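You operate a simulated robot arm through the tools that you are given. There is no shell and no other tool. Be economical: measure what you need, move in short steps, check, and stop when the job is done.

The job below is to be done with a simulated robot arm. You get a single attempt, and the scene is never put back.

Task
Count the washers in the pot with the blue lid and stand it on full or short.
Fine: black knob to pieces, hold ref with the white-lid pot on the pan, move that pot to the board, store the count once; short is under the number on the lid. Other keys and knobs, the mouse and the wooden box on the rollers stay as they are.

Only the result counts: the job must be done as asked and must still hold three seconds after the hand-in. Knocking over, shifting, dropping, spilling or breaking anything else fails it. A push-on lid holds only when it is set on centred and level and pressed home; a screw cap is set on level and turned clockwise until tight.

Robot
A 7-joint arm with a three-finger gripper on a trunk, on a base that drives. Base frame: it is fixed to the floor where the robot stands at the start and does not move with it; the origin is under the middle of the robot, x ahead of it, y to its left, z up. Readings come in mm, degrees, newtons and seconds.
With the tool pointing down near the work surface it reaches from about 500 to 940 mm from the robot's upright axis, wherever it stands. Its first joint turns from -166.0 to 166.0 degrees. Places, roughly: black knob on control unit [500, 0, 800]; blue knob marked corner [700, -100, 900]; cream control unit with knob [500, 0, 800]; green slider on control unit [500, 0, 800]; key marked on on green-key balance [600, 300, 900]; key marked on on round-pan balance [500, -100, 900]; key marked print on green-key balance [500, 200, 900]; key marked ref on round-pan balance [500, -200, 900]; key marked store on round-pan balance [500, -200, 900]; key marked tare on green-key balance [500, 200, 900]; key marked tare on round-pan balance [500, -200, 900]; key marked zero on green-key balance [600, 300, 900]; key marked zero on round-pan balance [500, -100, 900]; latch of trim box [500, -800, 800]; left foot of green-key balance [600, 400, 800]; left foot of round-pan balance [800, -100, 900]. Payload 2.69 kg.
The TCP is the grasp point between the finger pads, 29 mm short of the fingertips. In the tool frame z runs along the fingers and y along their closing line. The gripper opens to 120 mm. The gripper's body begins 78 mm behind the TCP.
Orientation is told as [roll, pitch, yaw] about the base's x, y, z axes, in that order, counted from this pose: with the fingers straight down and closing along the base's y, the tool's x points along the base's -x, its y along +y and its z along -z.

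Tools
- The arm moves only by the tool send_rows. Its argument "plan" is a list of rows, each a list of 7 numbers: the shift along the tool's x, y, z in units of 200 mm (1.0 is 200 mm), then the turn, a rotation vector about the tool's x, y, z in units of 90 degrees (1.0 is 90 degrees), then the opening, from 0 (shut) to 1 (fully open). In form: [[x, y, z, wx, wy, wz, grip], ...]. A call has 1 to 20 rows; each row is the pose to reach, as a shift and turn from the pose commanded when the call began, along the tool's axes at that moment. A call with a number of a shift or a turn outside -1 to 1 is refused whole. A row lasts 0.2 s, in which the tool goes at most 50 mm and 8.6 degrees; a call with a longer step from one row to the next is refused whole, and so is a gripper value outside its range. Where a pose cannot be reached the arm comes as near as it can. A force on the tool above 40 N (or 10 N above the force at the start of the call, whichever is more), or a blocked arm, ends the call early, and 0.2 s more pass. Each finger halts on what it meets, pressing with about 26 N; the grip force reading is that of the motor and also rises with nothing between the fingers. The clock runs only during rows and for 0.2 s after the last one: add rows that repeat a pose to give the fingers time. It gives the time, the measured TCP pose, the force on the tool (base axes), the opening and the grip force at its end, in the units of the frame above (readings bear some noise), with the torque about the TCP (base axes, N m) and any sound that the robot's microphone picked up.
- Cameras (640 x 400 px; columns grow to the right, rows downward): "scene" is now at [216.5, 11.1, 1272.9]; the picture's right is [0.19, -0.98, 0.00], its down [-0.90, -0.18, -0.41] and it looks along [0.40, 0.08, -0.91] (base axes); focal length 214 px, centre (320, 200). "wrist" rides on the gripper at [63, 0, -104] in the tool frame; the picture's right is [0.00, 1.00, 0.00], its down [-0.83, 0.00, -0.56] and it looks along [-0.56, 0.00, 0.83] (tool axes); focal length 275 px, centre (320, 200). There is no depth. A picture from a camera that has moved, and an enlarged one, comes with that camera's place and axes in the base frame and with its lens.
- camera(camera): a new picture of that camera. The clock stands still meanwhile.
- slide_trunk(by): slides the trunk up (or, below 0, down) by that many mm; the arm and the scene camera ride with it, the base frame stays. It gives what a move gives, with no picture.
- drive_base(legs): drives the robot by 1 to 6 legs, each [ahead, left, turn to the left] in mm, mm and degrees, along the robot's own axes; the way and the turn of a leg run together, so that a leg with both is an arc; at most 1500 mm and 180 degrees a leg. The arm and the cameras ride along, it lands a little off, and it stops where it bumps. It gives what a move gives.
- pan_tilt(pan, tilt): turns the head with the scene camera to pan (to the left, within 86 degrees either way) and tilt (down, from -29 to 69), counted from straight ahead of the robot. It gives what a move gives.
- inspect(camera, box): a new picture of the part [left, top, right, bottom] of that camera's present view, enlarged. The clock stands still meanwhile.
- finish_job(): hands the job in; it is judged then, once.

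Work in short steps. Places have to be worked out from the pictures, the camera data and where the tool is seen: move nearer, look again, correct. Check each grasp and each placing, and mend what went wrong. You have 120 turns and 98 pictures in all, those below and enlarged ones among them. Open the gripper and draw the arm clear of the work before you hand the job in, unless the task says otherwise; then end with one line.

The tools are called after ">>>" by a JSON object that holds its "api" and its "payload". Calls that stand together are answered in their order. send_rows: Moves the arm, as the interface text tells. Its arguments: {"type":"object","properties":{"plan":{"type":"array","items":{"type":"array","items":{"type":"number"}}}},"required":["plan"]} The other tools are called the same way: slide_trunk (by) slides the trunk up or down; drive_base (legs) drives the base; pan_tilt (pan, tilt) turns the head that bears the scene camera; camera (camera) takes a picture; inspect (camera, box) takes an enlarged picture of a part of a camera's view; finish_job () hands the job in.

At the start:

```text
t: 0.0
ee_pos: [484.7, -109.7, 1143.3]
tool_rot: [0.0, 0.1, 0.1]
wrist_force: [-0.2, -0.1, -1.0]
ft_torque: [0.03, 0.01, 0.02]
gripper_width: 119.9
grip_force: 0.1
trunk travel left (down, up): [-563.0, 51.0]
robot x, y, heading: [0.2, -2.1, 0.2]
head pan, tilt: [11.1, 66.1]
```

scene: 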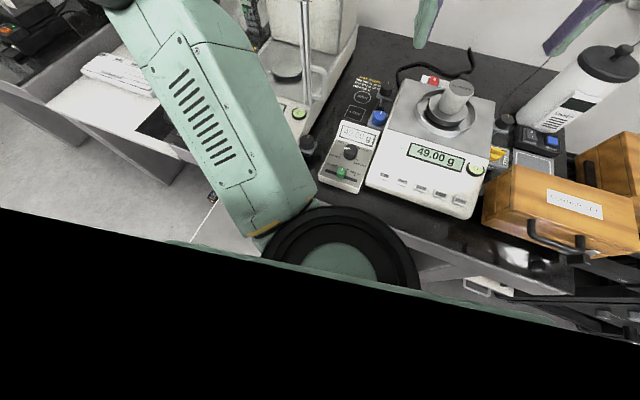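
wrist: 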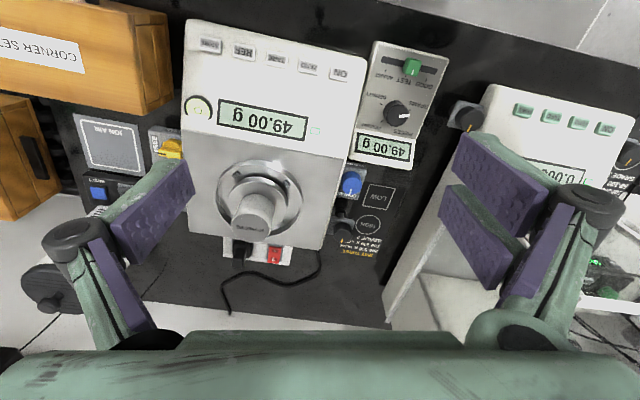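

The round-pan balance carries an object and reads 49.00 g. I'll look closer at the panel and the surroundings.

>>> {"api": "inspect", "payload": {"camera": "wrist", "box": [180, 10, 460, 185]}}

>>> {"api": "inspect", "payload": {"camera": "scene", "box": [300, 60, 540, 220]}}

>>> {"api": "pan_tilt", "payload": {"pan": -50, "tilt": 45}}

>>> {"api": "camera", "payload": {"camera": "scene"}}

>>> {"api": "pan_tilt", "payload": {"pan": 50, "tilt": 45}}

>>> {"api": "camera", "payload": {"camera": "scene"}}

```text
2.29 times, centred on (320, 98) of wrist
camera zoom: at [421.4, -110.8, 1247.1], right [0.0, 1.0, 0.0], down [0.83, 0.0, 0.56], along [0.56, 0.0, -0.83], focal length 629 px, centre (320, 434)
```

zoom: 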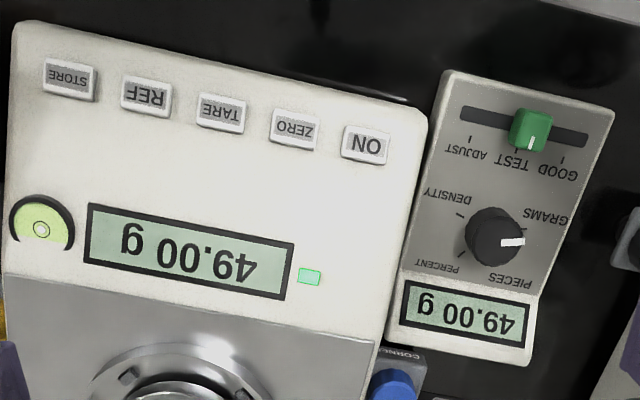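

```text
2.50 times, centred on (420, 140) of scene
camera zoom: at [216.5, 11.1, 1272.9], right [0.19, -0.98, 0.0], down [-0.9, -0.18, -0.41], along [0.4, 0.08, -0.91], focal length 536 px, centre (70, 350)
```

zoom: 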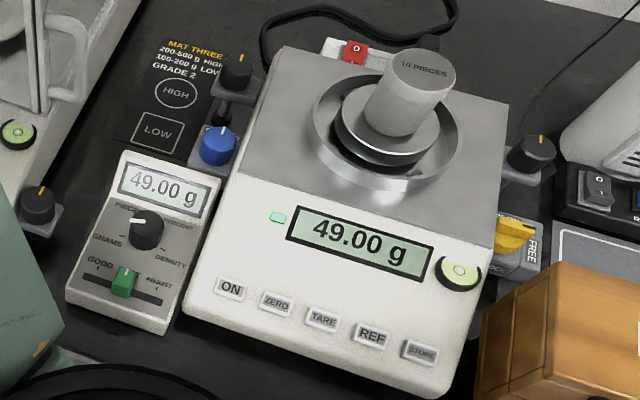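

```text
t: 1.3
ee_pos: [485.5, -109.6, 1143.6]
tool_rot: [0.1, 0.0, 0.1]
wrist_force: [0.5, 0.1, 0.0]
ft_torque: [0.01, 0.0, 0.0]
gripper_width: 119.9
grip_force: 0.1
trunk travel left (down, up): [-563.0, 51.0]
robot x, y, heading: [-0.2, -0.9, 0.1]
head pan, tilt: [-50.0, 45.0]
```

```text
93 pictures are left
camera scene: at [210.6, -62.6, 1299.0], right [-0.77, -0.64, 0.0], down [-0.46, 0.54, -0.71], along [0.45, -0.54, -0.71], focal length 214 px, centre (320, 200)
```

scene: 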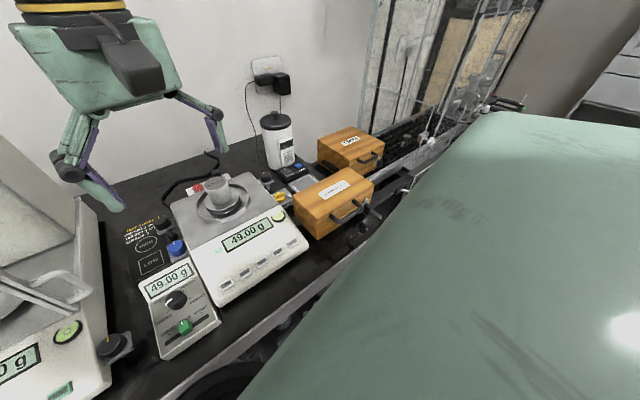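

```text
t: 3.1
ee_pos: [485.6, -108.7, 1143.3]
tool_rot: [0.0, -0.1, 0.0]
wrist_force: [-0.1, 0.0, -0.2]
ft_torque: [0.01, 0.02, -0.01]
gripper_width: 120.1
grip_force: 0.1
trunk travel left (down, up): [-563.0, 51.0]
robot x, y, heading: [2.9, -0.3, -0.0]
head pan, tilt: [50.0, 45.0]
```

```text
92 pictures are left
camera scene: at [210.6, 61.9, 1299.1], right [0.77, -0.64, 0.0], down [-0.45, -0.54, -0.71], along [0.45, 0.54, -0.71], focal length 214 px, centre (320, 200)
```

scene: 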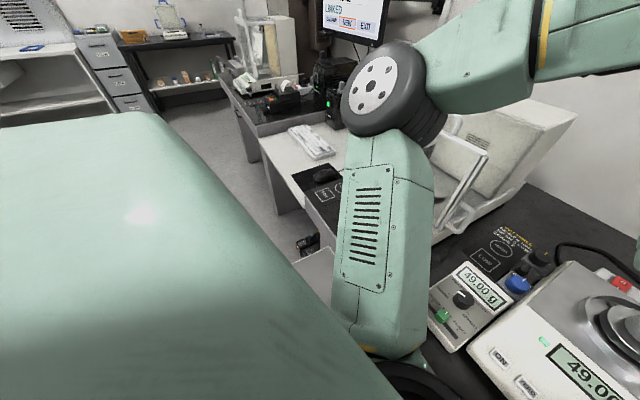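

The white-lid "10 PIECES" pot already stands on the pan. I still need the blue-lid pot, the board, and the full/short places, so I look around.

>>> {"api": "inspect", "payload": {"camera": "scene", "box": [200, 60, 360, 260]}}

>>> {"api": "inspect", "payload": {"camera": "scene", "box": [420, 170, 640, 300]}}

>>> {"api": "pan_tilt", "payload": {"pan": -80, "tilt": 30}}

>>> {"api": "camera", "payload": {"camera": "scene"}}

>>> {"api": "pan_tilt", "payload": {"pan": 80, "tilt": 35}}

>>> {"api": "camera", "payload": {"camera": "scene"}}

```text
2.00 times, centred on (280, 160) of scene
camera zoom: at [210.6, 61.9, 1299.1], right [0.77, -0.64, 0.0], down [-0.45, -0.54, -0.71], along [0.45, 0.54, -0.71], focal length 429 px, centre (400, 280)
```

zoom: 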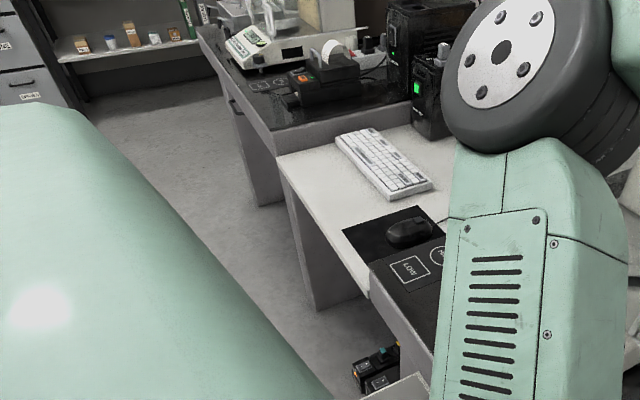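

```text
2.91 times, centred on (530, 235) of scene
camera zoom: at [210.6, 61.9, 1299.1], right [0.77, -0.64, 0.0], down [-0.45, -0.54, -0.71], along [0.45, 0.54, -0.71], focal length 624 px, centre (-291, 98)
```

zoom: 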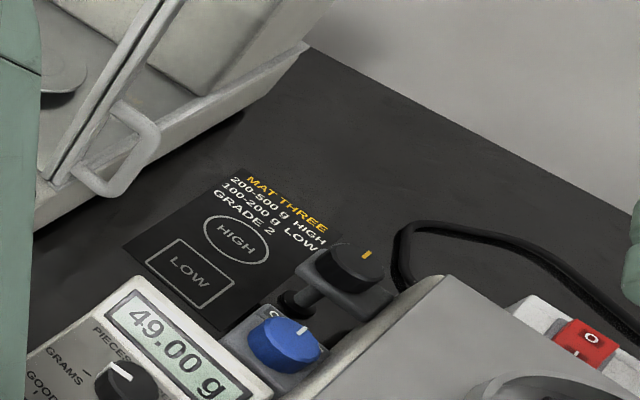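

```text
t: 5.2
ee_pos: [485.9, -109.1, 1142.3]
tool_rot: [0.0, 0.0, 0.0]
wrist_force: [0.0, -0.3, 0.2]
ft_torque: [0.04, 0.02, 0.0]
gripper_width: 119.9
grip_force: 0.1
trunk travel left (down, up): [-563.0, 51.0]
robot x, y, heading: [-1.8, -1.3, -0.2]
head pan, tilt: [-80.0, 30.0]
```

```text
89 pictures are left
camera scene: at [174.0, -89.5, 1321.7], right [-0.98, -0.17, 0.0], down [-0.09, 0.49, -0.87], along [0.15, -0.85, -0.5], focal length 214 px, centre (320, 200)
```

scene: 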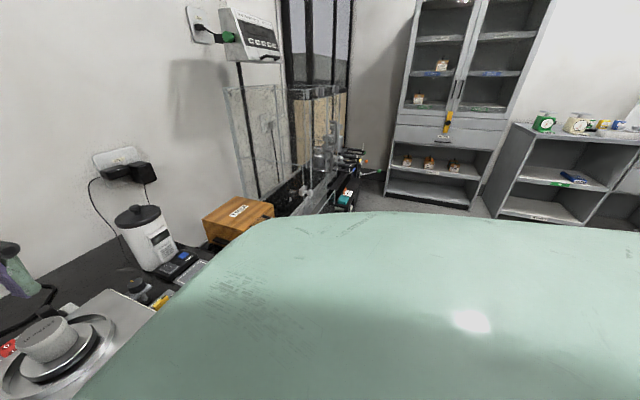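

```text
t: 7.6
ee_pos: [484.7, -110.0, 1142.8]
tool_rot: [0.0, 0.1, 0.0]
wrist_force: [0.4, 0.2, 0.5]
ft_torque: [-0.01, 0.0, -0.02]
gripper_width: 120.0
grip_force: 0.2
trunk travel left (down, up): [-563.0, 51.0]
robot x, y, heading: [-1.1, 3.4, -0.1]
head pan, tilt: [80.0, 35.0]
```

```text
88 pictures are left
camera scene: at [173.6, 86.3, 1313.9], right [0.98, -0.17, 0.0], down [-0.1, -0.56, -0.82], along [0.14, 0.81, -0.57], focal length 214 px, centre (320, 200)
```

scene: 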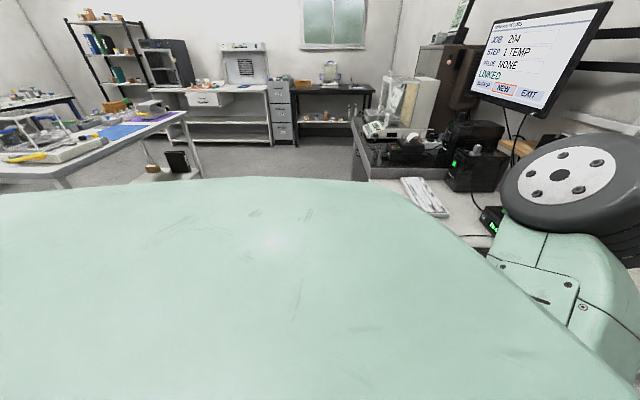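

No blue lid visible yet. I back the base away to get a wide view of the bench not hidden by the arm.

>>> {"api": "drive_base", "payload": {"legs": [[-450, 0, 0]]}}

>>> {"api": "pan_tilt", "payload": {"pan": 45, "tilt": 35}}

>>> {"api": "camera", "payload": {"camera": "scene"}}

>>> {"api": "pan_tilt", "payload": {"pan": -45, "tilt": 35}}

>>> {"api": "camera", "payload": {"camera": "scene"}}

```text
t: 10.3
ee_pos: [45.5, -111.1, 1144.0]
tool_rot: [0.1, 0.0, -0.3]
wrist_force: [0.0, -0.5, 0.1]
ft_torque: [0.01, -0.03, 0.04]
gripper_width: 120.0
grip_force: 0.1
trunk travel left (down, up): [-563.0, 51.0]
robot x, y, heading: [-441.1, 1.4, -0.2]
head pan, tilt: [80.0, 35.0]
```

```text
t: 11.3
ee_pos: [45.0, -111.4, 1142.1]
tool_rot: [0.0, 0.0, -0.4]
wrist_force: [0.1, -0.4, 0.0]
ft_torque: [-0.01, -0.03, 0.01]
gripper_width: 120.2
grip_force: 0.0
trunk travel left (down, up): [-563.0, 51.0]
robot x, y, heading: [-441.0, 0.2, -0.1]
head pan, tilt: [45.0, 35.0]
```

```text
87 pictures are left
camera scene: at [-218.0, 61.9, 1313.9], right [0.7, -0.71, 0.0], down [-0.41, -0.4, -0.82], along [0.58, 0.58, -0.57], focal length 214 px, centre (320, 200)
```

scene: 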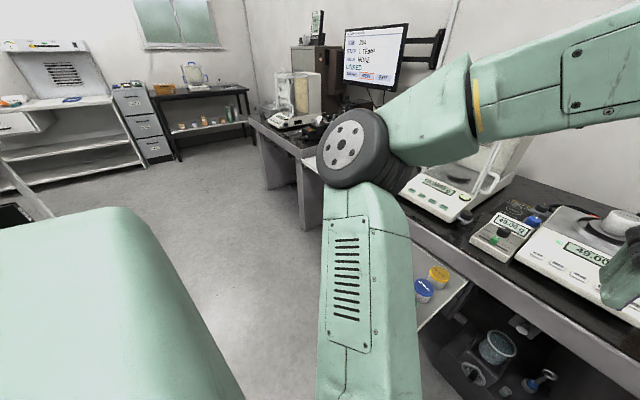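

```text
t: 13.0
ee_pos: [44.8, -111.8, 1143.4]
tool_rot: [-0.1, 0.0, -0.4]
wrist_force: [0.3, 0.0, -1.0]
ft_torque: [-0.02, -0.01, -0.02]
gripper_width: 120.3
grip_force: 0.0
trunk travel left (down, up): [-563.0, 51.0]
robot x, y, heading: [-438.6, -0.1, -0.1]
head pan, tilt: [-45.0, 35.0]
```

```text
86 pictures are left
camera scene: at [-218.5, -62.6, 1313.9], right [-0.71, -0.7, 0.0], down [-0.4, 0.41, -0.82], along [0.58, -0.58, -0.57], focal length 214 px, centre (320, 200)
```

scene: 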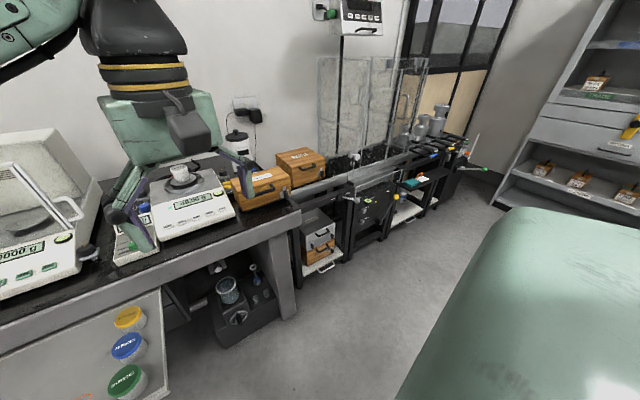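

There are yellow-, blue- and green-lid pots on a low tray under the bench. I look down at it.

>>> {"api": "pan_tilt", "payload": {"pan": 15, "tilt": 55}}

>>> {"api": "camera", "payload": {"camera": "scene"}}

>>> {"api": "pan_tilt", "payload": {"pan": -20, "tilt": 55}}

>>> {"api": "camera", "payload": {"camera": "scene"}}

```text
t: 14.3
ee_pos: [45.6, -110.3, 1143.0]
tool_rot: [-0.1, 0.0, -0.3]
wrist_force: [-0.3, -0.3, -0.4]
ft_torque: [-0.03, 0.0, 0.03]
gripper_width: 119.6
grip_force: 0.0
trunk travel left (down, up): [-563.0, 51.0]
robot x, y, heading: [-443.5, 5.0, -0.4]
head pan, tilt: [15.0, 55.0]
```

```text
85 pictures are left
camera scene: at [-210.8, 18.2, 1285.7], right [0.25, -0.97, 0.0], down [-0.79, -0.21, -0.57], along [0.56, 0.15, -0.82], focal length 214 px, centre (320, 200)
```

scene: 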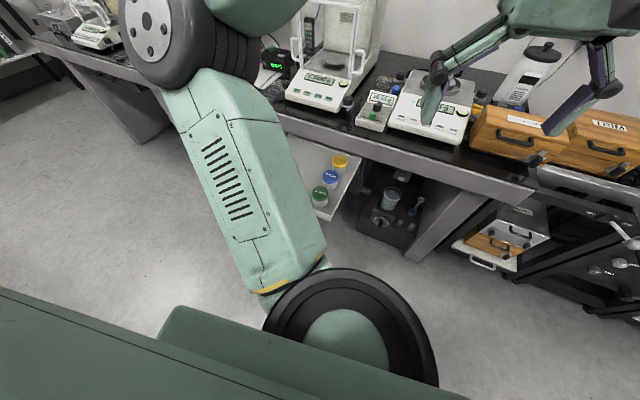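

```text
t: 15.3
ee_pos: [46.5, -111.6, 1142.9]
tool_rot: [-0.1, 0.0, -0.3]
wrist_force: [-0.3, -0.8, -1.2]
ft_torque: [0.0, -0.03, -0.01]
gripper_width: 119.7
grip_force: 0.2
trunk travel left (down, up): [-563.0, 51.0]
robot x, y, heading: [-441.3, 1.0, -0.4]
head pan, tilt: [-20.0, 55.0]
```

```text
84 pictures are left
camera scene: at [-212.9, -25.0, 1285.6], right [-0.35, -0.94, 0.0], down [-0.77, 0.28, -0.57], along [0.54, -0.2, -0.82], focal length 214 px, centre (320, 200)
```

scene: 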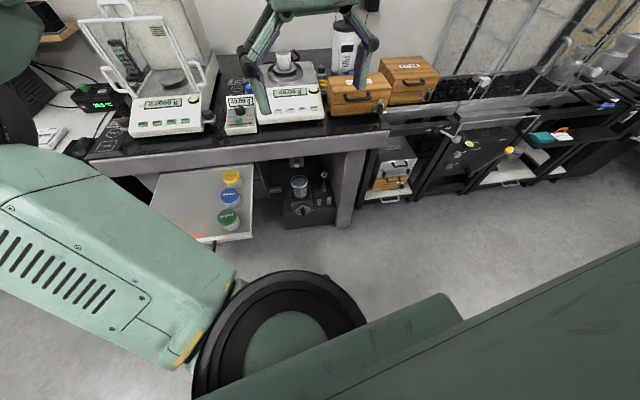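

>>> {"api": "inspect", "payload": {"camera": "scene", "box": [140, 155, 260, 245]}}

>>> {"api": "inspect", "payload": {"camera": "scene", "box": [70, 60, 230, 170]}}

>>> {"api": "inspect", "payload": {"camera": "scene", "box": [350, 100, 600, 220]}}

```text
4.44 times, centred on (200, 200) of scene
camera zoom: at [-212.9, -25.0, 1285.6], right [-0.35, -0.94, 0.0], down [-0.77, 0.28, -0.57], along [0.54, -0.2, -0.82], focal length 953 px, centre (853, 200)
```

zoom: 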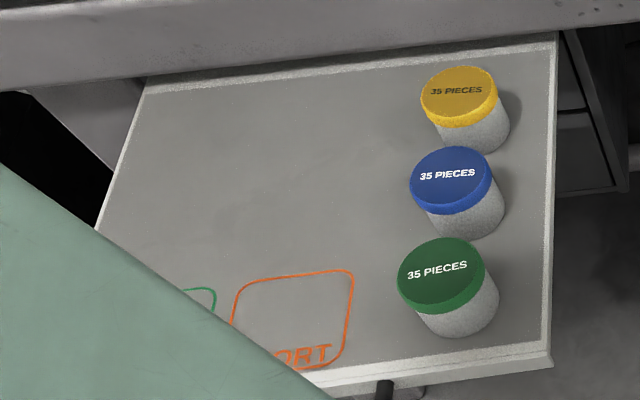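

```text
3.64 times, centred on (150, 115) of scene
camera zoom: at [-212.9, -25.0, 1285.6], right [-0.35, -0.94, 0.0], down [-0.77, 0.28, -0.57], along [0.54, -0.2, -0.82], focal length 780 px, centre (938, 509)
```

zoom: 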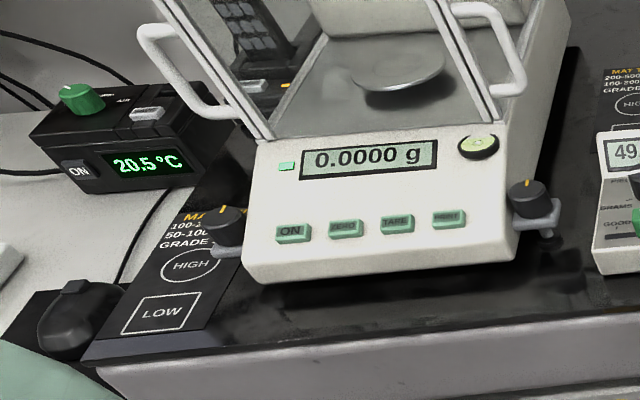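

```text
2.56 times, centred on (475, 160) of scene
camera zoom: at [-212.9, -25.0, 1285.6], right [-0.35, -0.94, 0.0], down [-0.77, 0.28, -0.57], along [0.54, -0.2, -0.82], focal length 549 px, centre (-77, 302)
```

zoom: 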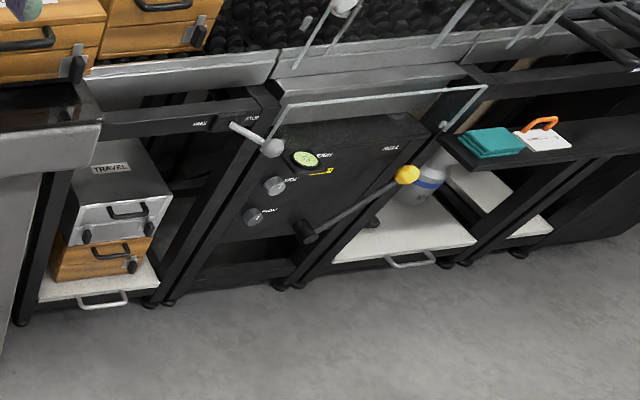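

The pull-out board under the bench carries the 35-piece pots and the FULL/SHORT boxes. I drive to a spot from which both board and balance are within reach, then bring the wrist camera near the control unit.

>>> {"api": "drive_base", "payload": {"legs": [[170, 0, 0]]}}

>>> {"api": "send_rows", "payload": {"plan": [[-0.2, 0.1, 0.1, 0, 0, 0, 1], [-0.4, 0.2, 0.2, 0, 0, 0, 1], [-0.6, 0.3, 0.3, 0, 0, 0, 1], [-0.75, 0.4, 0.4, 0, 0, 0, 1], [-0.9, 0.5, 0.5, 0, 0, 0, 1], [-0.98, 0.55, 0.55, 0, 0, 0, 1]]}}

>>> {"api": "camera", "payload": {"camera": "wrist"}}

>>> {"api": "pan_tilt", "payload": {"pan": -10, "tilt": 60}}

>>> {"api": "camera", "payload": {"camera": "scene"}}

```text
t: 16.8
ee_pos: [219.1, -110.8, 1142.3]
tool_rot: [0.0, 0.0, 0.1]
wrist_force: [0.0, -0.3, -0.4]
ft_torque: [-0.02, 0.0, 0.03]
gripper_width: 119.9
grip_force: 0.0
trunk travel left (down, up): [-563.0, 51.0]
robot x, y, heading: [-267.6, -2.0, -0.2]
head pan, tilt: [-20.0, 55.0]
```

```text
t: 18.1
ee_pos: [414.0, -0.4, 1034.8]
tool_rot: [0.0, 0.0, -0.1]
wrist_force: [-0.7, 0.4, 0.2]
ft_torque: [0.02, 0.0, 0.02]
gripper_width: 120.2
grip_force: 0.0
trunk travel left (down, up): [-563.0, 51.0]
robot x, y, heading: [-267.4, -1.9, -0.0]
head pan, tilt: [-20.0, 55.0]
```

```text
80 pictures are left
camera wrist: at [349.9, -1.5, 1139.1], right [0.0, 1.0, 0.0], down [0.83, 0.0, 0.56], along [0.56, 0.0, -0.83], focal length 275 px, centre (320, 200)
```

wrist: 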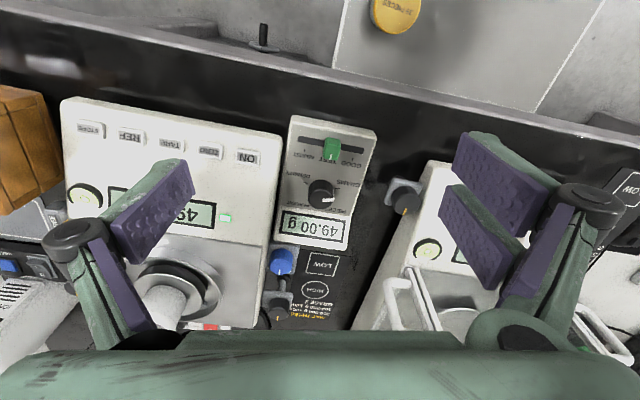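

```text
t: 18.9
ee_pos: [412.9, -1.7, 1035.3]
tool_rot: [0.0, -0.1, 0.0]
wrist_force: [0.0, 0.0, 1.1]
ft_torque: [0.0, -0.02, 0.0]
gripper_width: 119.9
grip_force: 0.0
trunk travel left (down, up): [-563.0, 51.0]
robot x, y, heading: [-268.0, 0.9, 0.2]
head pan, tilt: [-10.0, 60.0]
```

```text
79 pictures are left
camera scene: at [-43.3, -11.6, 1279.6], right [-0.17, -0.98, 0.0], down [-0.85, 0.15, -0.5], along [0.49, -0.09, -0.87], focal length 214 px, centre (320, 200)
```

scene: 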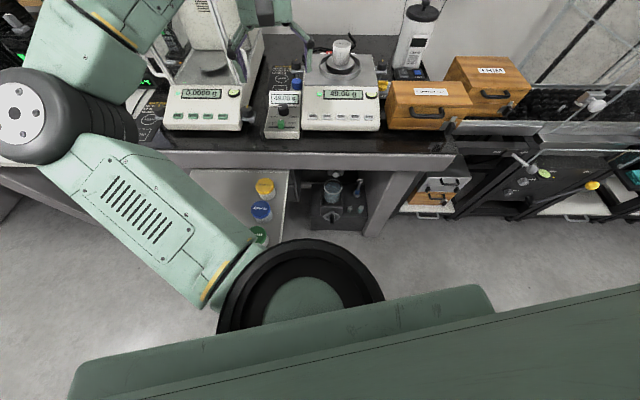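

Triangulating puts the knob top near (545, 1, 833). I enlarge the control unit and keys.

>>> {"api": "inspect", "payload": {"camera": "wrist", "box": [270, 105, 390, 255]}}

>>> {"api": "inspect", "payload": {"camera": "wrist", "box": [50, 90, 290, 240]}}

```text
2.67 times, centred on (330, 180) of wrist
camera zoom: at [349.4, -1.8, 1139.5], right [0.0, 1.0, 0.0], down [0.83, 0.0, 0.56], along [0.56, 0.0, -0.83], focal length 734 px, centre (293, 253)
```

zoom: 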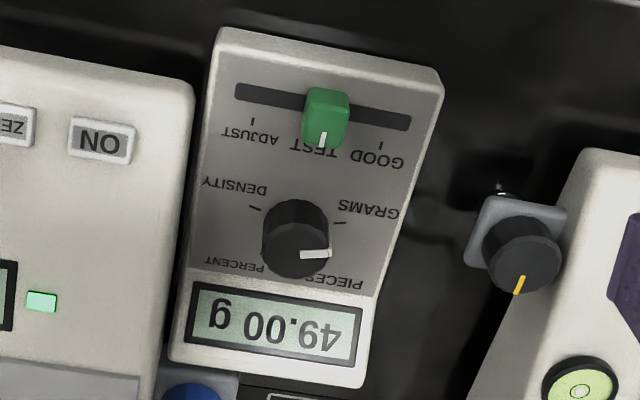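

```text
2.67 times, centred on (170, 165) of wrist
camera zoom: at [349.4, -1.8, 1139.5], right [0.0, 1.0, 0.0], down [0.83, 0.0, 0.56], along [0.56, 0.0, -0.83], focal length 734 px, centre (720, 293)
```

zoom: 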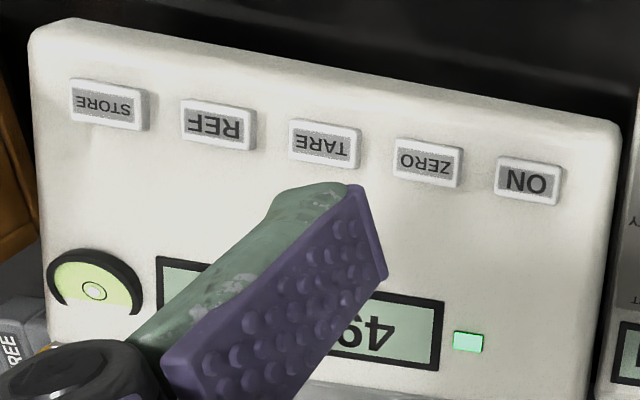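

The unit is yawed about -8° to -10°. I move closer for a clear view of the knob pointer and ticks, with the gripper narrowed.

>>> {"api": "send_rows", "payload": {"plan": [[-0.12, 0, 0.15, 0, 0, 0, 0.7], [-0.25, 0, 0.32, 0, 0, 0, 0.6], [-0.3, 0, 0.4, 0, 0, 0, 0.5], [-0.3, 0, 0.4, 0, 0, 0, 0.5], [-0.3, 0, 0.4, 0, 0, 0, 0.5], [-0.3, 0, 0.4, 0, 0, 0, 0.5]]}}

>>> {"api": "inspect", "payload": {"camera": "wrist", "box": [240, 125, 400, 265]}}

>>> {"api": "camera", "payload": {"camera": "wrist"}}

```text
t: 20.3
ee_pos: [473.5, 1.0, 952.1]
tool_rot: [0.0, 0.0, 0.0]
wrist_force: [0.1, -0.1, -0.1]
ft_torque: [0.0, 0.01, -0.02]
gripper_width: 59.9
grip_force: 0.2
trunk travel left (down, up): [-563.0, 51.0]
robot x, y, heading: [-263.0, 0.6, 0.1]
head pan, tilt: [-10.0, 60.0]
```

```text
2.86 times, centred on (320, 195) of wrist
camera zoom: at [409.8, -0.4, 1056.8], right [0.0, 1.0, 0.0], down [0.83, 0.0, 0.56], along [0.56, 0.0, -0.83], focal length 786 px, centre (320, 214)
```

zoom: 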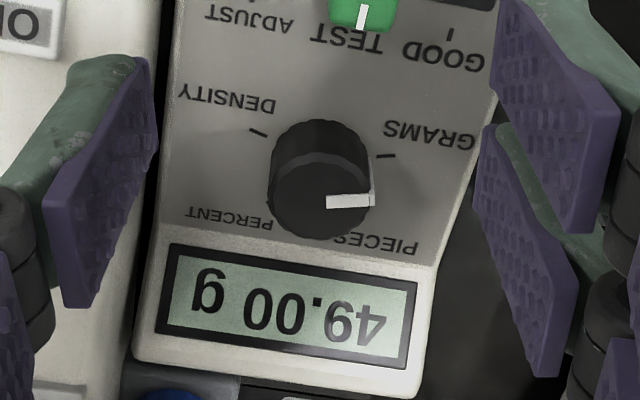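

```text
75 pictures are left
camera wrist: at [409.8, -0.4, 1056.8], right [0.0, 1.0, 0.0], down [0.83, 0.0, 0.56], along [0.56, 0.0, -0.83], focal length 275 px, centre (320, 200)
```

wrist: 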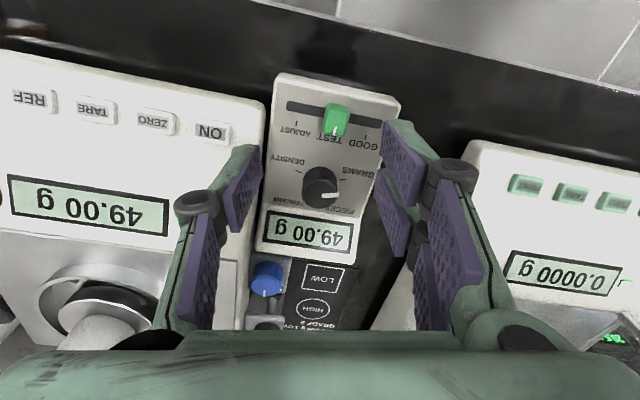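

Ticks sit at about ±105° and ±35° about the panel centre near (543, 0), panel z ≈ 828 and knob top ≈ 845. The pointer is on GRAMS, so PIECES is about 70° clockwise. I place the gripper above the knob, pre-turned 35° the other way.

>>> {"api": "send_rows", "payload": {"plan": [[-0.08, 0, 0.06, 0, 0, -0.08, 0.45], [-0.16, 0, 0.12, 0, 0, -0.16, 0.4], [-0.24, 0, 0.18, 0, 0, -0.24, 0.4], [-0.3, 0, 0.24, 0, 0, -0.32, 0.4], [-0.347, -0.007, 0.31, 0, 0, -0.39, 0.4], [-0.347, -0.007, 0.31, 0, 0, -0.39, 0.4]]}}

>>> {"api": "camera", "payload": {"camera": "wrist"}}

>>> {"api": "inspect", "payload": {"camera": "scene", "box": [230, 40, 350, 150]}}

```text
t: 21.7
ee_pos: [542.9, 0.1, 890.9]
tool_rot: [0.0, 0.0, 35.1]
wrist_force: [0.7, 0.6, -0.5]
ft_torque: [-0.02, 0.0, 0.01]
gripper_width: 48.4
grip_force: 0.0
trunk travel left (down, up): [-563.0, 51.0]
robot x, y, heading: [-266.6, 3.0, -0.3]
head pan, tilt: [-10.0, 60.0]
```

```text
74 pictures are left
camera wrist: at [491.0, -37.6, 994.6], right [-0.58, 0.82, 0.0], down [0.68, 0.48, 0.56], along [0.45, 0.32, -0.83], focal length 275 px, centre (320, 200)
```

wrist: 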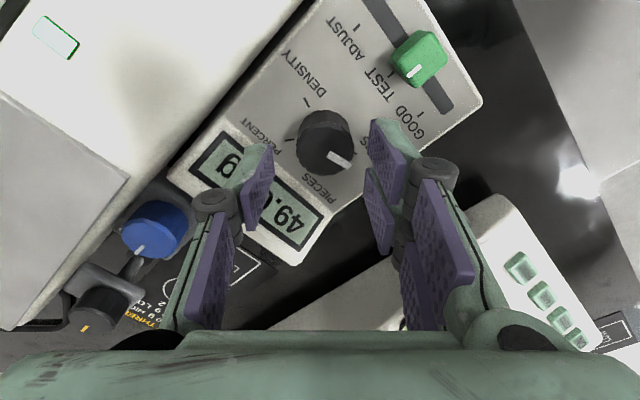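

```text
3.64 times, centred on (290, 95) of scene
camera zoom: at [-43.3, -11.6, 1279.6], right [-0.17, -0.98, 0.0], down [-0.85, 0.15, -0.5], along [0.49, -0.09, -0.87], focal length 780 px, centre (429, 582)
```

zoom: 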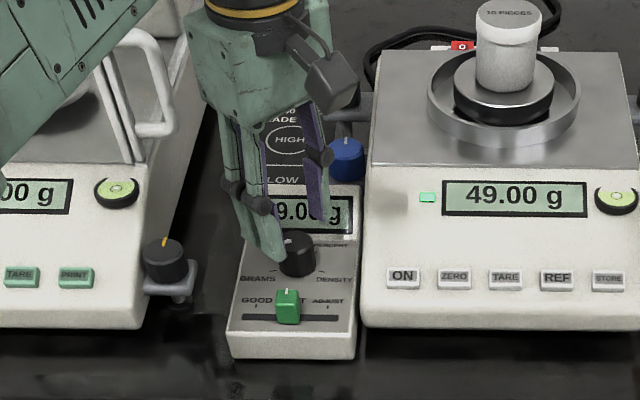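

The knob sits about 4 mm off the finger midline; I shift 2–3 mm that way and descend slowly to z ≈ 862.

>>> {"api": "send_rows", "payload": {"plan": [[0, 0.013, 0.05, 0, 0, 0, 0.4], [0, 0.013, 0.1, 0, 0, 0, 0.4], [0, 0.013, 0.125, 0, 0, 0, 0.4], [0, 0.013, 0.145, 0, 0, 0, 0.4]]}}

>>> {"api": "inspect", "payload": {"camera": "wrist", "box": [180, 40, 460, 240]}}

>>> {"api": "inspect", "payload": {"camera": "scene", "box": [250, 70, 320, 140]}}

```text
t: 22.7
ee_pos: [541.2, 1.1, 862.2]
tool_rot: [0.0, 0.0, 35.1]
wrist_force: [0.3, -0.7, 0.1]
ft_torque: [0.0, -0.01, -0.02]
gripper_width: 48.5
grip_force: 0.0
trunk travel left (down, up): [-563.0, 51.0]
robot x, y, heading: [-266.3, -1.8, -0.2]
head pan, tilt: [-10.0, 60.0]
```

```text
2.00 times, centred on (320, 140) of wrist
camera zoom: at [489.0, -36.0, 966.6], right [-0.58, 0.82, 0.0], down [0.68, 0.48, 0.56], along [0.45, 0.32, -0.83], focal length 551 px, centre (320, 320)
```

zoom: 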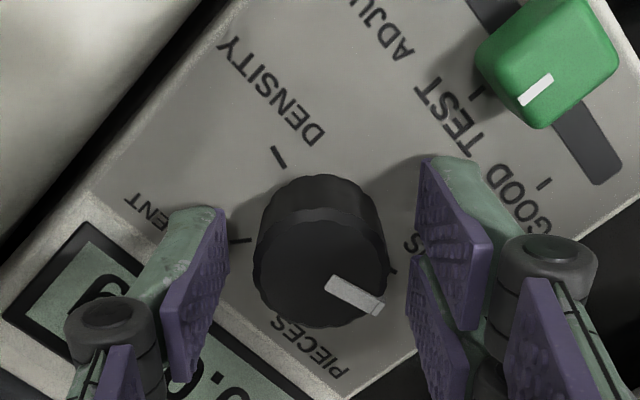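

```text
5.71 times, centred on (285, 105) of scene
camera zoom: at [-43.3, -11.6, 1279.6], right [-0.17, -0.98, 0.0], down [-0.85, 0.15, -0.5], along [0.49, -0.09, -0.87], focal length 1226 px, centre (520, 743)
```

zoom: 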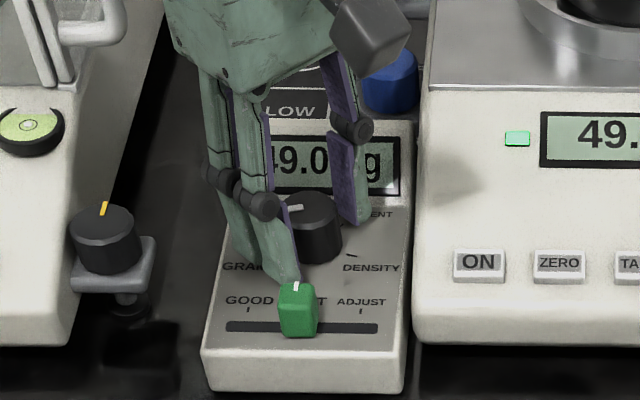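

Knob is centred between the pads. I close on it.

>>> {"api": "send_rows", "payload": {"plan": [[0, 0, 0, 0, 0, 0, 0.3], [0, 0, 0, 0, 0, 0, 0.2], [0, 0, 0, 0, 0, 0, 0.15], [0, 0, 0, 0, 0, 0, 0.1]]}}

```text
t: 23.7
ee_pos: [542.1, 1.5, 862.0]
tool_rot: [-0.1, 0.0, 35.1]
wrist_force: [-1.1, 0.2, -2.2]
ft_torque: [-0.01, 0.06, -0.02]
gripper_width: 31.0
grip_force: 43.8
trunk travel left (down, up): [-563.0, 51.0]
robot x, y, heading: [-271.3, 1.0, 0.2]
head pan, tilt: [-10.0, 60.0]
```

Gripped at 31 mm with little side force. Now turn 70° clockwise.

>>> {"api": "send_rows", "payload": {"plan": [[0, 0, 0, 0, 0, 0.08, 0.1], [0, 0, 0, 0, 0, 0.16, 0.1], [0, 0, 0, 0, 0, 0.24, 0.1], [0, 0, 0, 0, 0, 0.32, 0.1], [0, 0, 0, 0, 0, 0.4, 0.1], [0, 0, 0, 0, 0, 0.48, 0.1], [0, 0, 0, 0, 0, 0.56, 0.1], [0, 0, 0, 0, 0, 0.64, 0.1], [0, 0, 0, 0, 0, 0.72, 0.1], [0, 0, 0, 0, 0, 0.78, 0.1], [0, 0, 0, 0, 0, 0.78, 0.1]]}}

>>> {"api": "inspect", "payload": {"camera": "scene", "box": [250, 70, 390, 140]}}

>>> {"api": "camera", "payload": {"camera": "wrist"}}

```text
t: 26.1
ee_pos: [540.4, -0.0, 861.8]
tool_rot: [-0.1, 0.1, -32.6]
wrist_force: [-24.0, -6.5, -4.8]
ft_torque: [-0.18, 0.42, 0.01]
gripper_width: 31.1
grip_force: 45.4
trunk travel left (down, up): [-563.0, 51.0]
robot x, y, heading: [-266.5, -1.7, -0.2]
head pan, tilt: [-10.0, 60.0]
```

```text
4.57 times, centred on (320, 105) of scene
camera zoom: at [-44.3, -12.0, 1279.8], right [-0.17, -0.98, 0.0], down [-0.85, 0.15, -0.5], along [0.49, -0.09, -0.87], focal length 980 px, centre (320, 634)
```

zoom: 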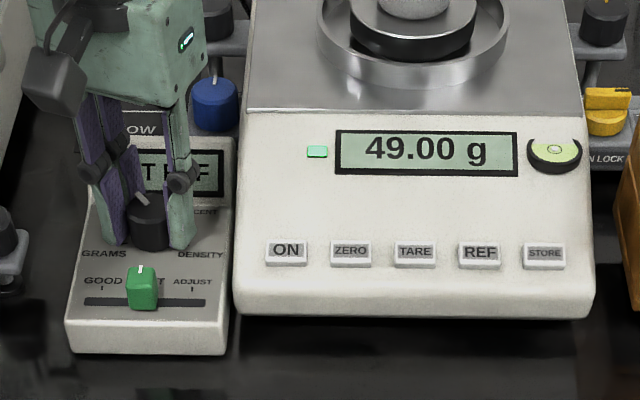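

```text
69 pictures are left
camera wrist: at [487.2, 33.0, 966.6], right [0.53, 0.85, 0.0], down [0.7, -0.44, 0.55], along [0.47, -0.3, -0.83], focal length 275 px, centre (320, 200)
```

wrist: 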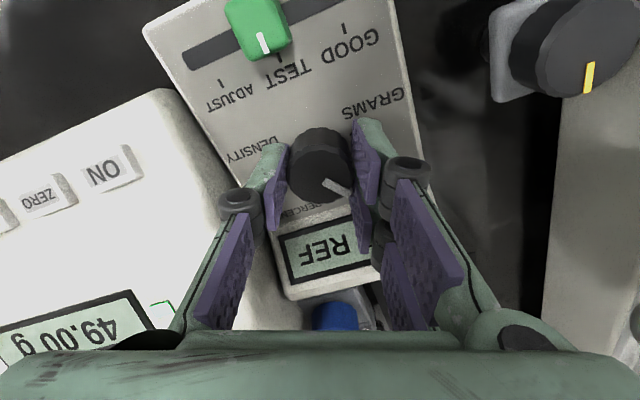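

The display now shows "SET REF" – the knob is in PIECES. I release and lift clear.

>>> {"api": "send_rows", "payload": {"plan": [[0, 0, 0, 0, 0, 0, 0.25], [0, 0, 0, 0, 0, 0, 0.35], [0, 0, 0, 0, 0, 0, 0.4], [0, 0, -0.1, 0, 0, 0, 0.4], [0, 0, -0.25, 0, 0, 0, 0.4], [0, 0, -0.45, 0, 0, 0, 0.4]]}}

>>> {"api": "camera", "payload": {"camera": "wrist"}}

>>> {"api": "inspect", "payload": {"camera": "scene", "box": [250, 40, 390, 140]}}

```text
t: 27.5
ee_pos: [526.8, -6.2, 952.3]
tool_rot: [0.4, 0.0, -34.8]
wrist_force: [-0.6, -0.2, 0.6]
ft_torque: [0.0, -0.08, 0.01]
gripper_width: 47.8
grip_force: 0.1
out of reach, approached as far as the arm can: row 4, 5, 6
trunk travel left (down, up): [-563.0, 51.0]
robot x, y, heading: [-271.3, -3.0, -0.2]
head pan, tilt: [-10.0, 60.0]
```

```text
68 pictures are left
camera wrist: at [473.2, 28.5, 1056.6], right [0.57, 0.82, 0.0], down [0.68, -0.47, 0.56], along [0.46, -0.31, -0.83], focal length 275 px, centre (320, 200)
```

wrist: 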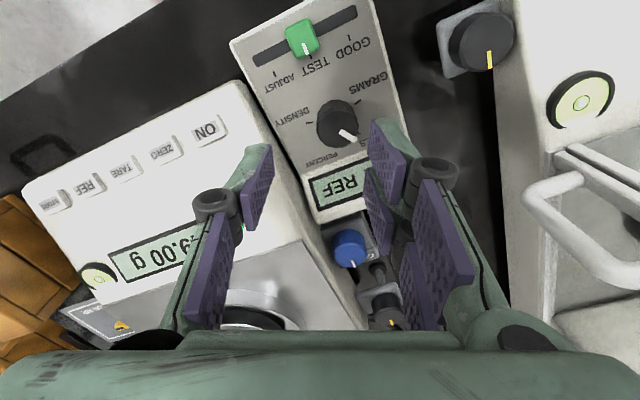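

```text
4.00 times, centred on (320, 90) of scene
camera zoom: at [-45.8, -14.1, 1280.3], right [-0.17, -0.98, 0.0], down [-0.85, 0.15, -0.5], along [0.49, -0.09, -0.86], focal length 858 px, centre (320, 640)
```

zoom: 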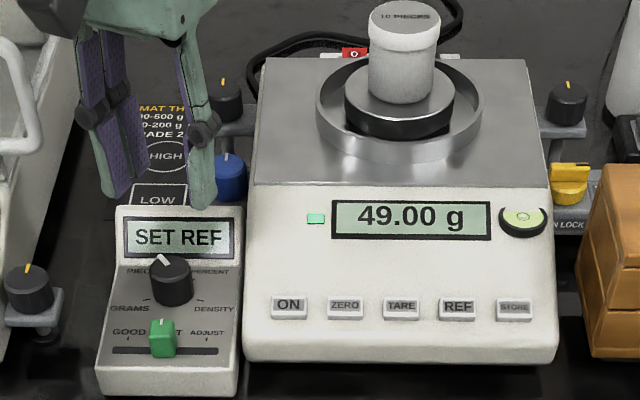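

Knob settled on PIECES and the unit didn't move. REF triangulates to about (459, -204, 855). I retract the arm, straighten it, close the fingers, and then drive the base nearer.

>>> {"api": "send_rows", "payload": {"plan": [[0.04, -0.14, -0.02, 0, 0, -0.06, 0.3], [0.08, -0.28, -0.04, 0, 0, -0.12, 0.2], [0.12, -0.42, -0.06, 0, 0, -0.18, 0.1], [0.16, -0.56, -0.08, 0, 0, -0.24, 0.05], [0.2, -0.7, -0.1, 0, 0, -0.3, 0], [0.24, -0.84, -0.12, 0, 0, -0.35, 0], [0.285, -0.99, -0.14, 0, 0, -0.387, 0]]}}

>>> {"api": "drive_base", "payload": {"legs": [[115, 0, 0]]}}

>>> {"api": "camera", "payload": {"camera": "wrist"}}

>>> {"api": "camera", "payload": {"camera": "scene"}}

```text
t: 29.1
ee_pos: [366.7, -137.0, 976.4]
tool_rot: [0.0, -0.1, -0.1]
wrist_force: [0.1, -1.1, 0.7]
ft_torque: [0.01, -0.01, 0.01]
gripper_width: 0.1
grip_force: 26.2
trunk travel left (down, up): [-563.0, 51.0]
robot x, y, heading: [-268.1, -0.3, 0.0]
head pan, tilt: [-10.0, 60.0]
```

```text
t: 30.3
ee_pos: [482.5, -136.4, 975.9]
tool_rot: [0.0, 0.0, -0.3]
wrist_force: [0.5, 0.0, -0.7]
ft_torque: [-0.05, 0.02, -0.01]
gripper_width: 0.0
grip_force: 26.3
trunk travel left (down, up): [-563.0, 51.0]
robot x, y, heading: [-147.7, -1.9, 0.2]
head pan, tilt: [-10.0, 60.0]
```

```text
66 pictures are left
camera wrist: at [418.6, -137.2, 1079.6], right [0.0, 1.0, 0.0], down [0.83, 0.0, 0.56], along [0.56, 0.0, -0.83], focal length 275 px, centre (320, 200)
```

wrist: 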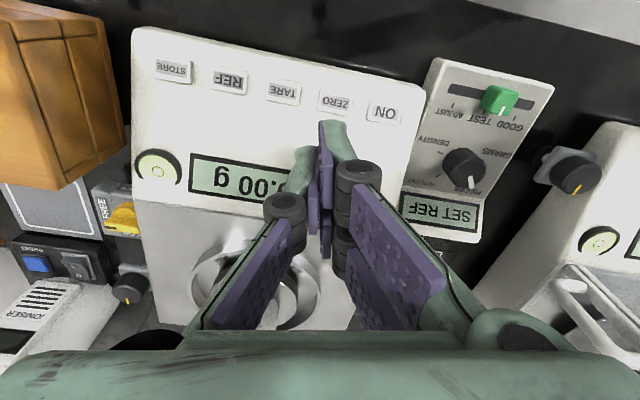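

```text
65 pictures are left
camera scene: at [71.8, -11.7, 1279.4], right [-0.17, -0.98, 0.0], down [-0.85, 0.15, -0.5], along [0.49, -0.09, -0.87], focal length 214 px, centre (320, 200)
```

scene: 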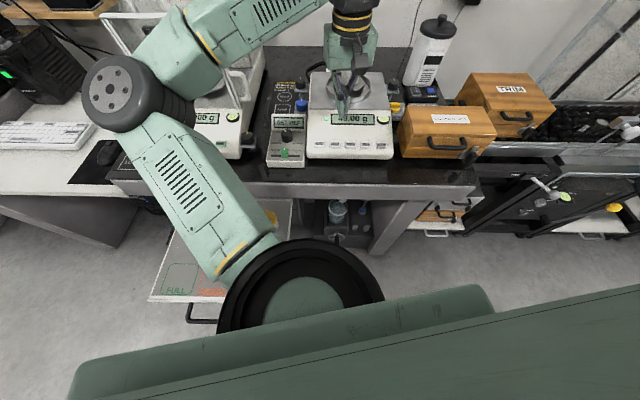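

REF confirmed at (460, -205, 855) by a second ray. I move above it with closed fingers, tips about 16 mm above.

>>> {"api": "send_rows", "payload": {"plan": [[0.05, -0.15, 0.1, 0, 0, 0, 0], [0.1, -0.3, 0.2, 0, 0, 0, 0], [0.1125, -0.343, 0.3, 0, 0, 0, 0], [0.1125, -0.343, 0.38, 0, 0, 0, 0]]}}

>>> {"api": "camera", "payload": {"camera": "wrist"}}

>>> {"api": "inspect", "payload": {"camera": "scene", "box": [300, 90, 400, 165]}}

```text
t: 31.3
ee_pos: [458.8, -205.6, 899.4]
tool_rot: [0.0, 0.0, -0.3]
wrist_force: [0.2, 0.1, -0.9]
ft_torque: [-0.03, 0.01, -0.01]
gripper_width: 0.2
grip_force: 25.8
trunk travel left (down, up): [-563.0, 51.0]
robot x, y, heading: [-150.1, 2.7, -0.1]
head pan, tilt: [-10.0, 60.0]
```

```text
64 pictures are left
camera wrist: at [394.8, -205.7, 1003.5], right [0.0, 1.0, 0.0], down [0.83, 0.0, 0.56], along [0.56, 0.0, -0.83], focal length 275 px, centre (320, 200)
```

wrist: 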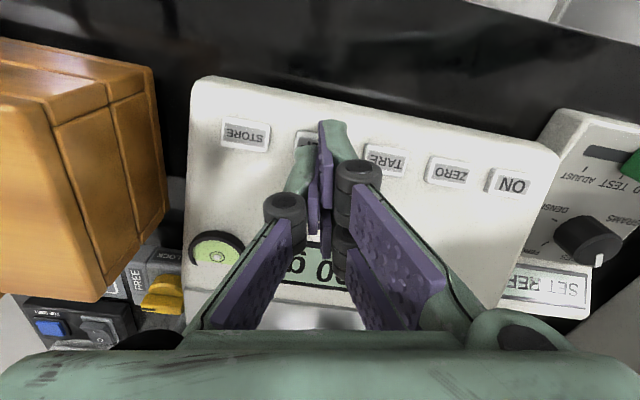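

```text
5.33 times, centred on (350, 128) of scene
camera zoom: at [71.3, -11.6, 1279.6], right [-0.17, -0.98, 0.0], down [-0.85, 0.15, -0.5], along [0.49, -0.09, -0.87], focal length 1144 px, centre (160, 587)
```

zoom: 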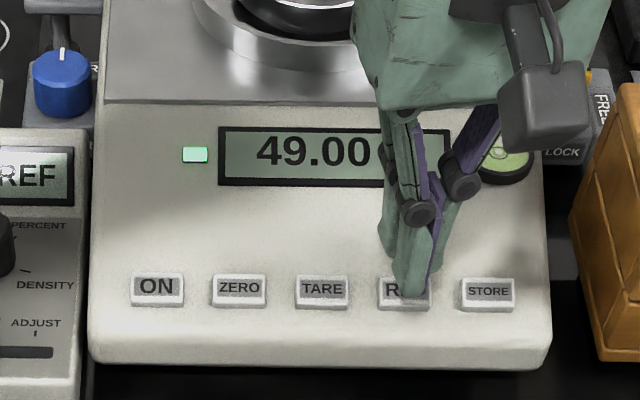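

Aligned over REF (key top z ≈ 852). I descend toward contact.

>>> {"api": "send_rows", "payload": {"plan": [[-0.005, -0.007, 0.03, 0, 0, 0, 0], [-0.005, -0.007, 0.06, 0, 0, 0, 0], [-0.005, -0.007, 0.075, 0, 0, 0, 0], [-0.005, -0.007, 0.085, 0, 0, 0, 0]]}}

```text
t: 32.3
ee_pos: [459.8, -206.5, 883.8]
tool_rot: [0.0, 0.0, -0.2]
wrist_force: [-0.2, 0.7, 0.3]
ft_torque: [0.03, -0.03, -0.04]
gripper_width: 0.1
grip_force: 26.0
trunk travel left (down, up): [-563.0, 51.0]
robot x, y, heading: [-150.8, 2.2, 0.3]
head pan, tilt: [-10.0, 60.0]
```

No contact yet. Go on down 7 mm and hold.

>>> {"api": "send_rows", "payload": {"plan": [[0, 0, 0.01, 0, 0, 0, 0], [0, 0, 0.015, 0, 0, 0, 0], [0, 0, 0.02, 0, 0, 0, 0], [0, 0, 0.025, 0, 0, 0, 0], [0, 0, 0.03, 0, 0, 0, 0], [0, 0, 0.035, 0, 0, 0, 0], [0, 0, 0.035, 0, 0, 0, 0]]}}

>>> {"api": "inspect", "payload": {"camera": "scene", "box": [260, 80, 400, 165]}}

```text
t: 33.9
ee_pos: [460.1, -206.7, 878.8]
tool_rot: [0.0, -0.2, -0.3]
wrist_force: [3.5, -1.1, 24.2]
ft_torque: [0.01, -0.59, -0.01]
gripper_width: 6.1
grip_force: 28.4
trunk travel left (down, up): [-563.0, 51.0]
robot x, y, heading: [-153.4, 0.8, 0.2]
head pan, tilt: [-10.0, 60.0]
heard: click
```

```text
4.57 times, centred on (330, 122) of scene
camera zoom: at [69.7, -11.2, 1280.2], right [-0.17, -0.98, 0.0], down [-0.85, 0.15, -0.5], along [0.49, -0.09, -0.87], focal length 980 px, centre (274, 554)
```

zoom: 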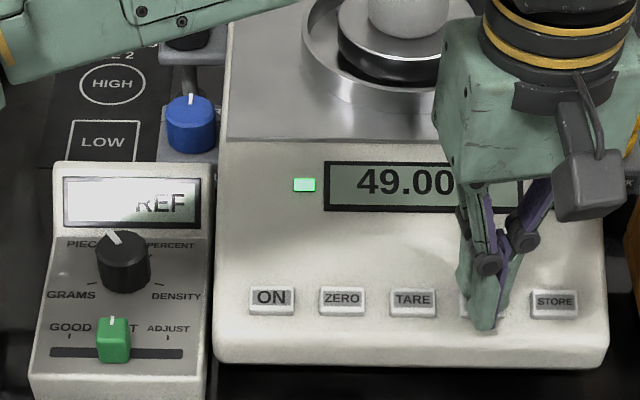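

A click was heard at 24 N; I keep holding for about 3 s.

>>> {"api": "send_rows", "payload": {"plan": [[0, 0, 0, 0, 0, 0, 0], [0, 0, 0, 0, 0, 0, 0], [0, 0, 0, 0, 0, 0, 0], [0, 0, 0, 0, 0, 0, 0], [0, 0, 0, 0, 0, 0, 0], [0, 0, 0, 0, 0, 0, 0], [0, 0, 0, 0, 0, 0, 0], [0, 0, 0, 0, 0, 0, 0], [0, 0, 0, 0, 0, 0, 0], [0, 0, 0, 0, 0, 0, 0], [0, 0, 0, 0, 0, 0, 0], [0, 0, 0, 0, 0, 0, 0]]}}

>>> {"api": "inspect", "payload": {"camera": "scene", "box": [260, 80, 400, 165]}}

```text
t: 36.5
ee_pos: [459.7, -206.3, 878.7]
tool_rot: [0.0, -0.2, -0.3]
wrist_force: [2.2, -1.0, 30.0]
ft_torque: [0.0, -0.67, 0.0]
gripper_width: 5.8
grip_force: 28.4
trunk travel left (down, up): [-563.0, 51.0]
robot x, y, heading: [-155.6, -1.7, -0.0]
head pan, tilt: [-10.0, 60.0]
```

```text
4.57 times, centred on (330, 122) of scene
camera zoom: at [69.1, -11.0, 1280.1], right [-0.17, -0.98, 0.0], down [-0.85, 0.15, -0.5], along [0.49, -0.09, -0.86], focal length 980 px, centre (274, 554)
```

zoom: 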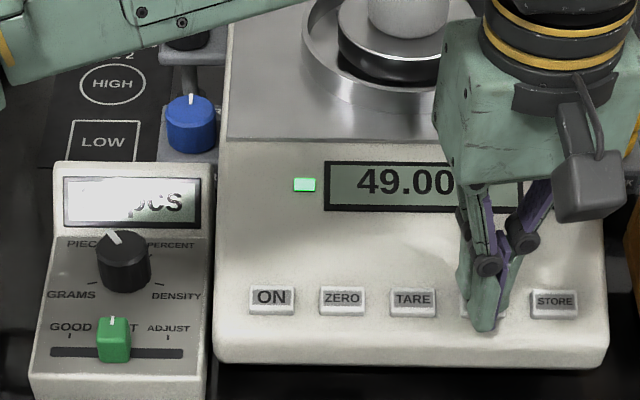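

The unit now reads "… pcs". I release straight up and check the display.

>>> {"api": "send_rows", "payload": {"plan": [[0, 0, -0.05, 0, 0, 0, 0], [0, 0, -0.2, 0, 0, 0, 0], [0, 0.1, -0.4, 0, 0, 0, 0], [0, 0.2, -0.6, 0, 0, 0, 0.2], [0, 0.2, -0.7, 0, 0, 0, 0.4]]}}

>>> {"api": "camera", "payload": {"camera": "wrist"}}

>>> {"api": "inspect", "payload": {"camera": "scene", "box": [260, 60, 420, 165]}}

```text
t: 37.7
ee_pos: [459.4, -165.9, 1015.7]
tool_rot: [0.1, 0.0, -0.3]
wrist_force: [0.4, 0.7, -0.5]
ft_torque: [-0.01, -0.02, 0.01]
gripper_width: 39.2
grip_force: 0.1
trunk travel left (down, up): [-563.0, 51.0]
robot x, y, heading: [-155.3, -1.3, -0.2]
head pan, tilt: [-10.0, 60.0]
```

```text
60 pictures are left
camera wrist: at [396.5, -166.3, 1120.0], right [0.0, 1.0, 0.0], down [0.83, 0.0, 0.56], along [0.56, 0.0, -0.83], focal length 275 px, centre (320, 200)
```

wrist: 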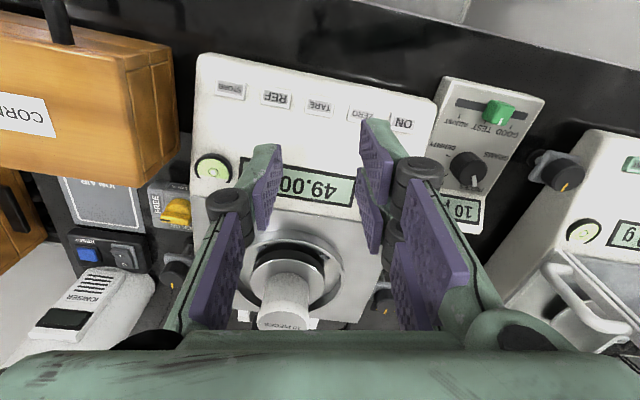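

```text
3.81 times, centred on (340, 112) of scene
camera zoom: at [71.0, -11.8, 1279.6], right [-0.17, -0.98, 0.0], down [-0.85, 0.15, -0.5], along [0.49, -0.09, -0.87], focal length 817 px, centre (244, 533)
```

zoom: 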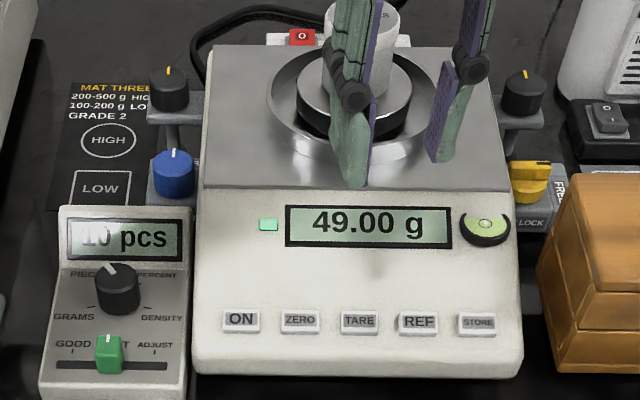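

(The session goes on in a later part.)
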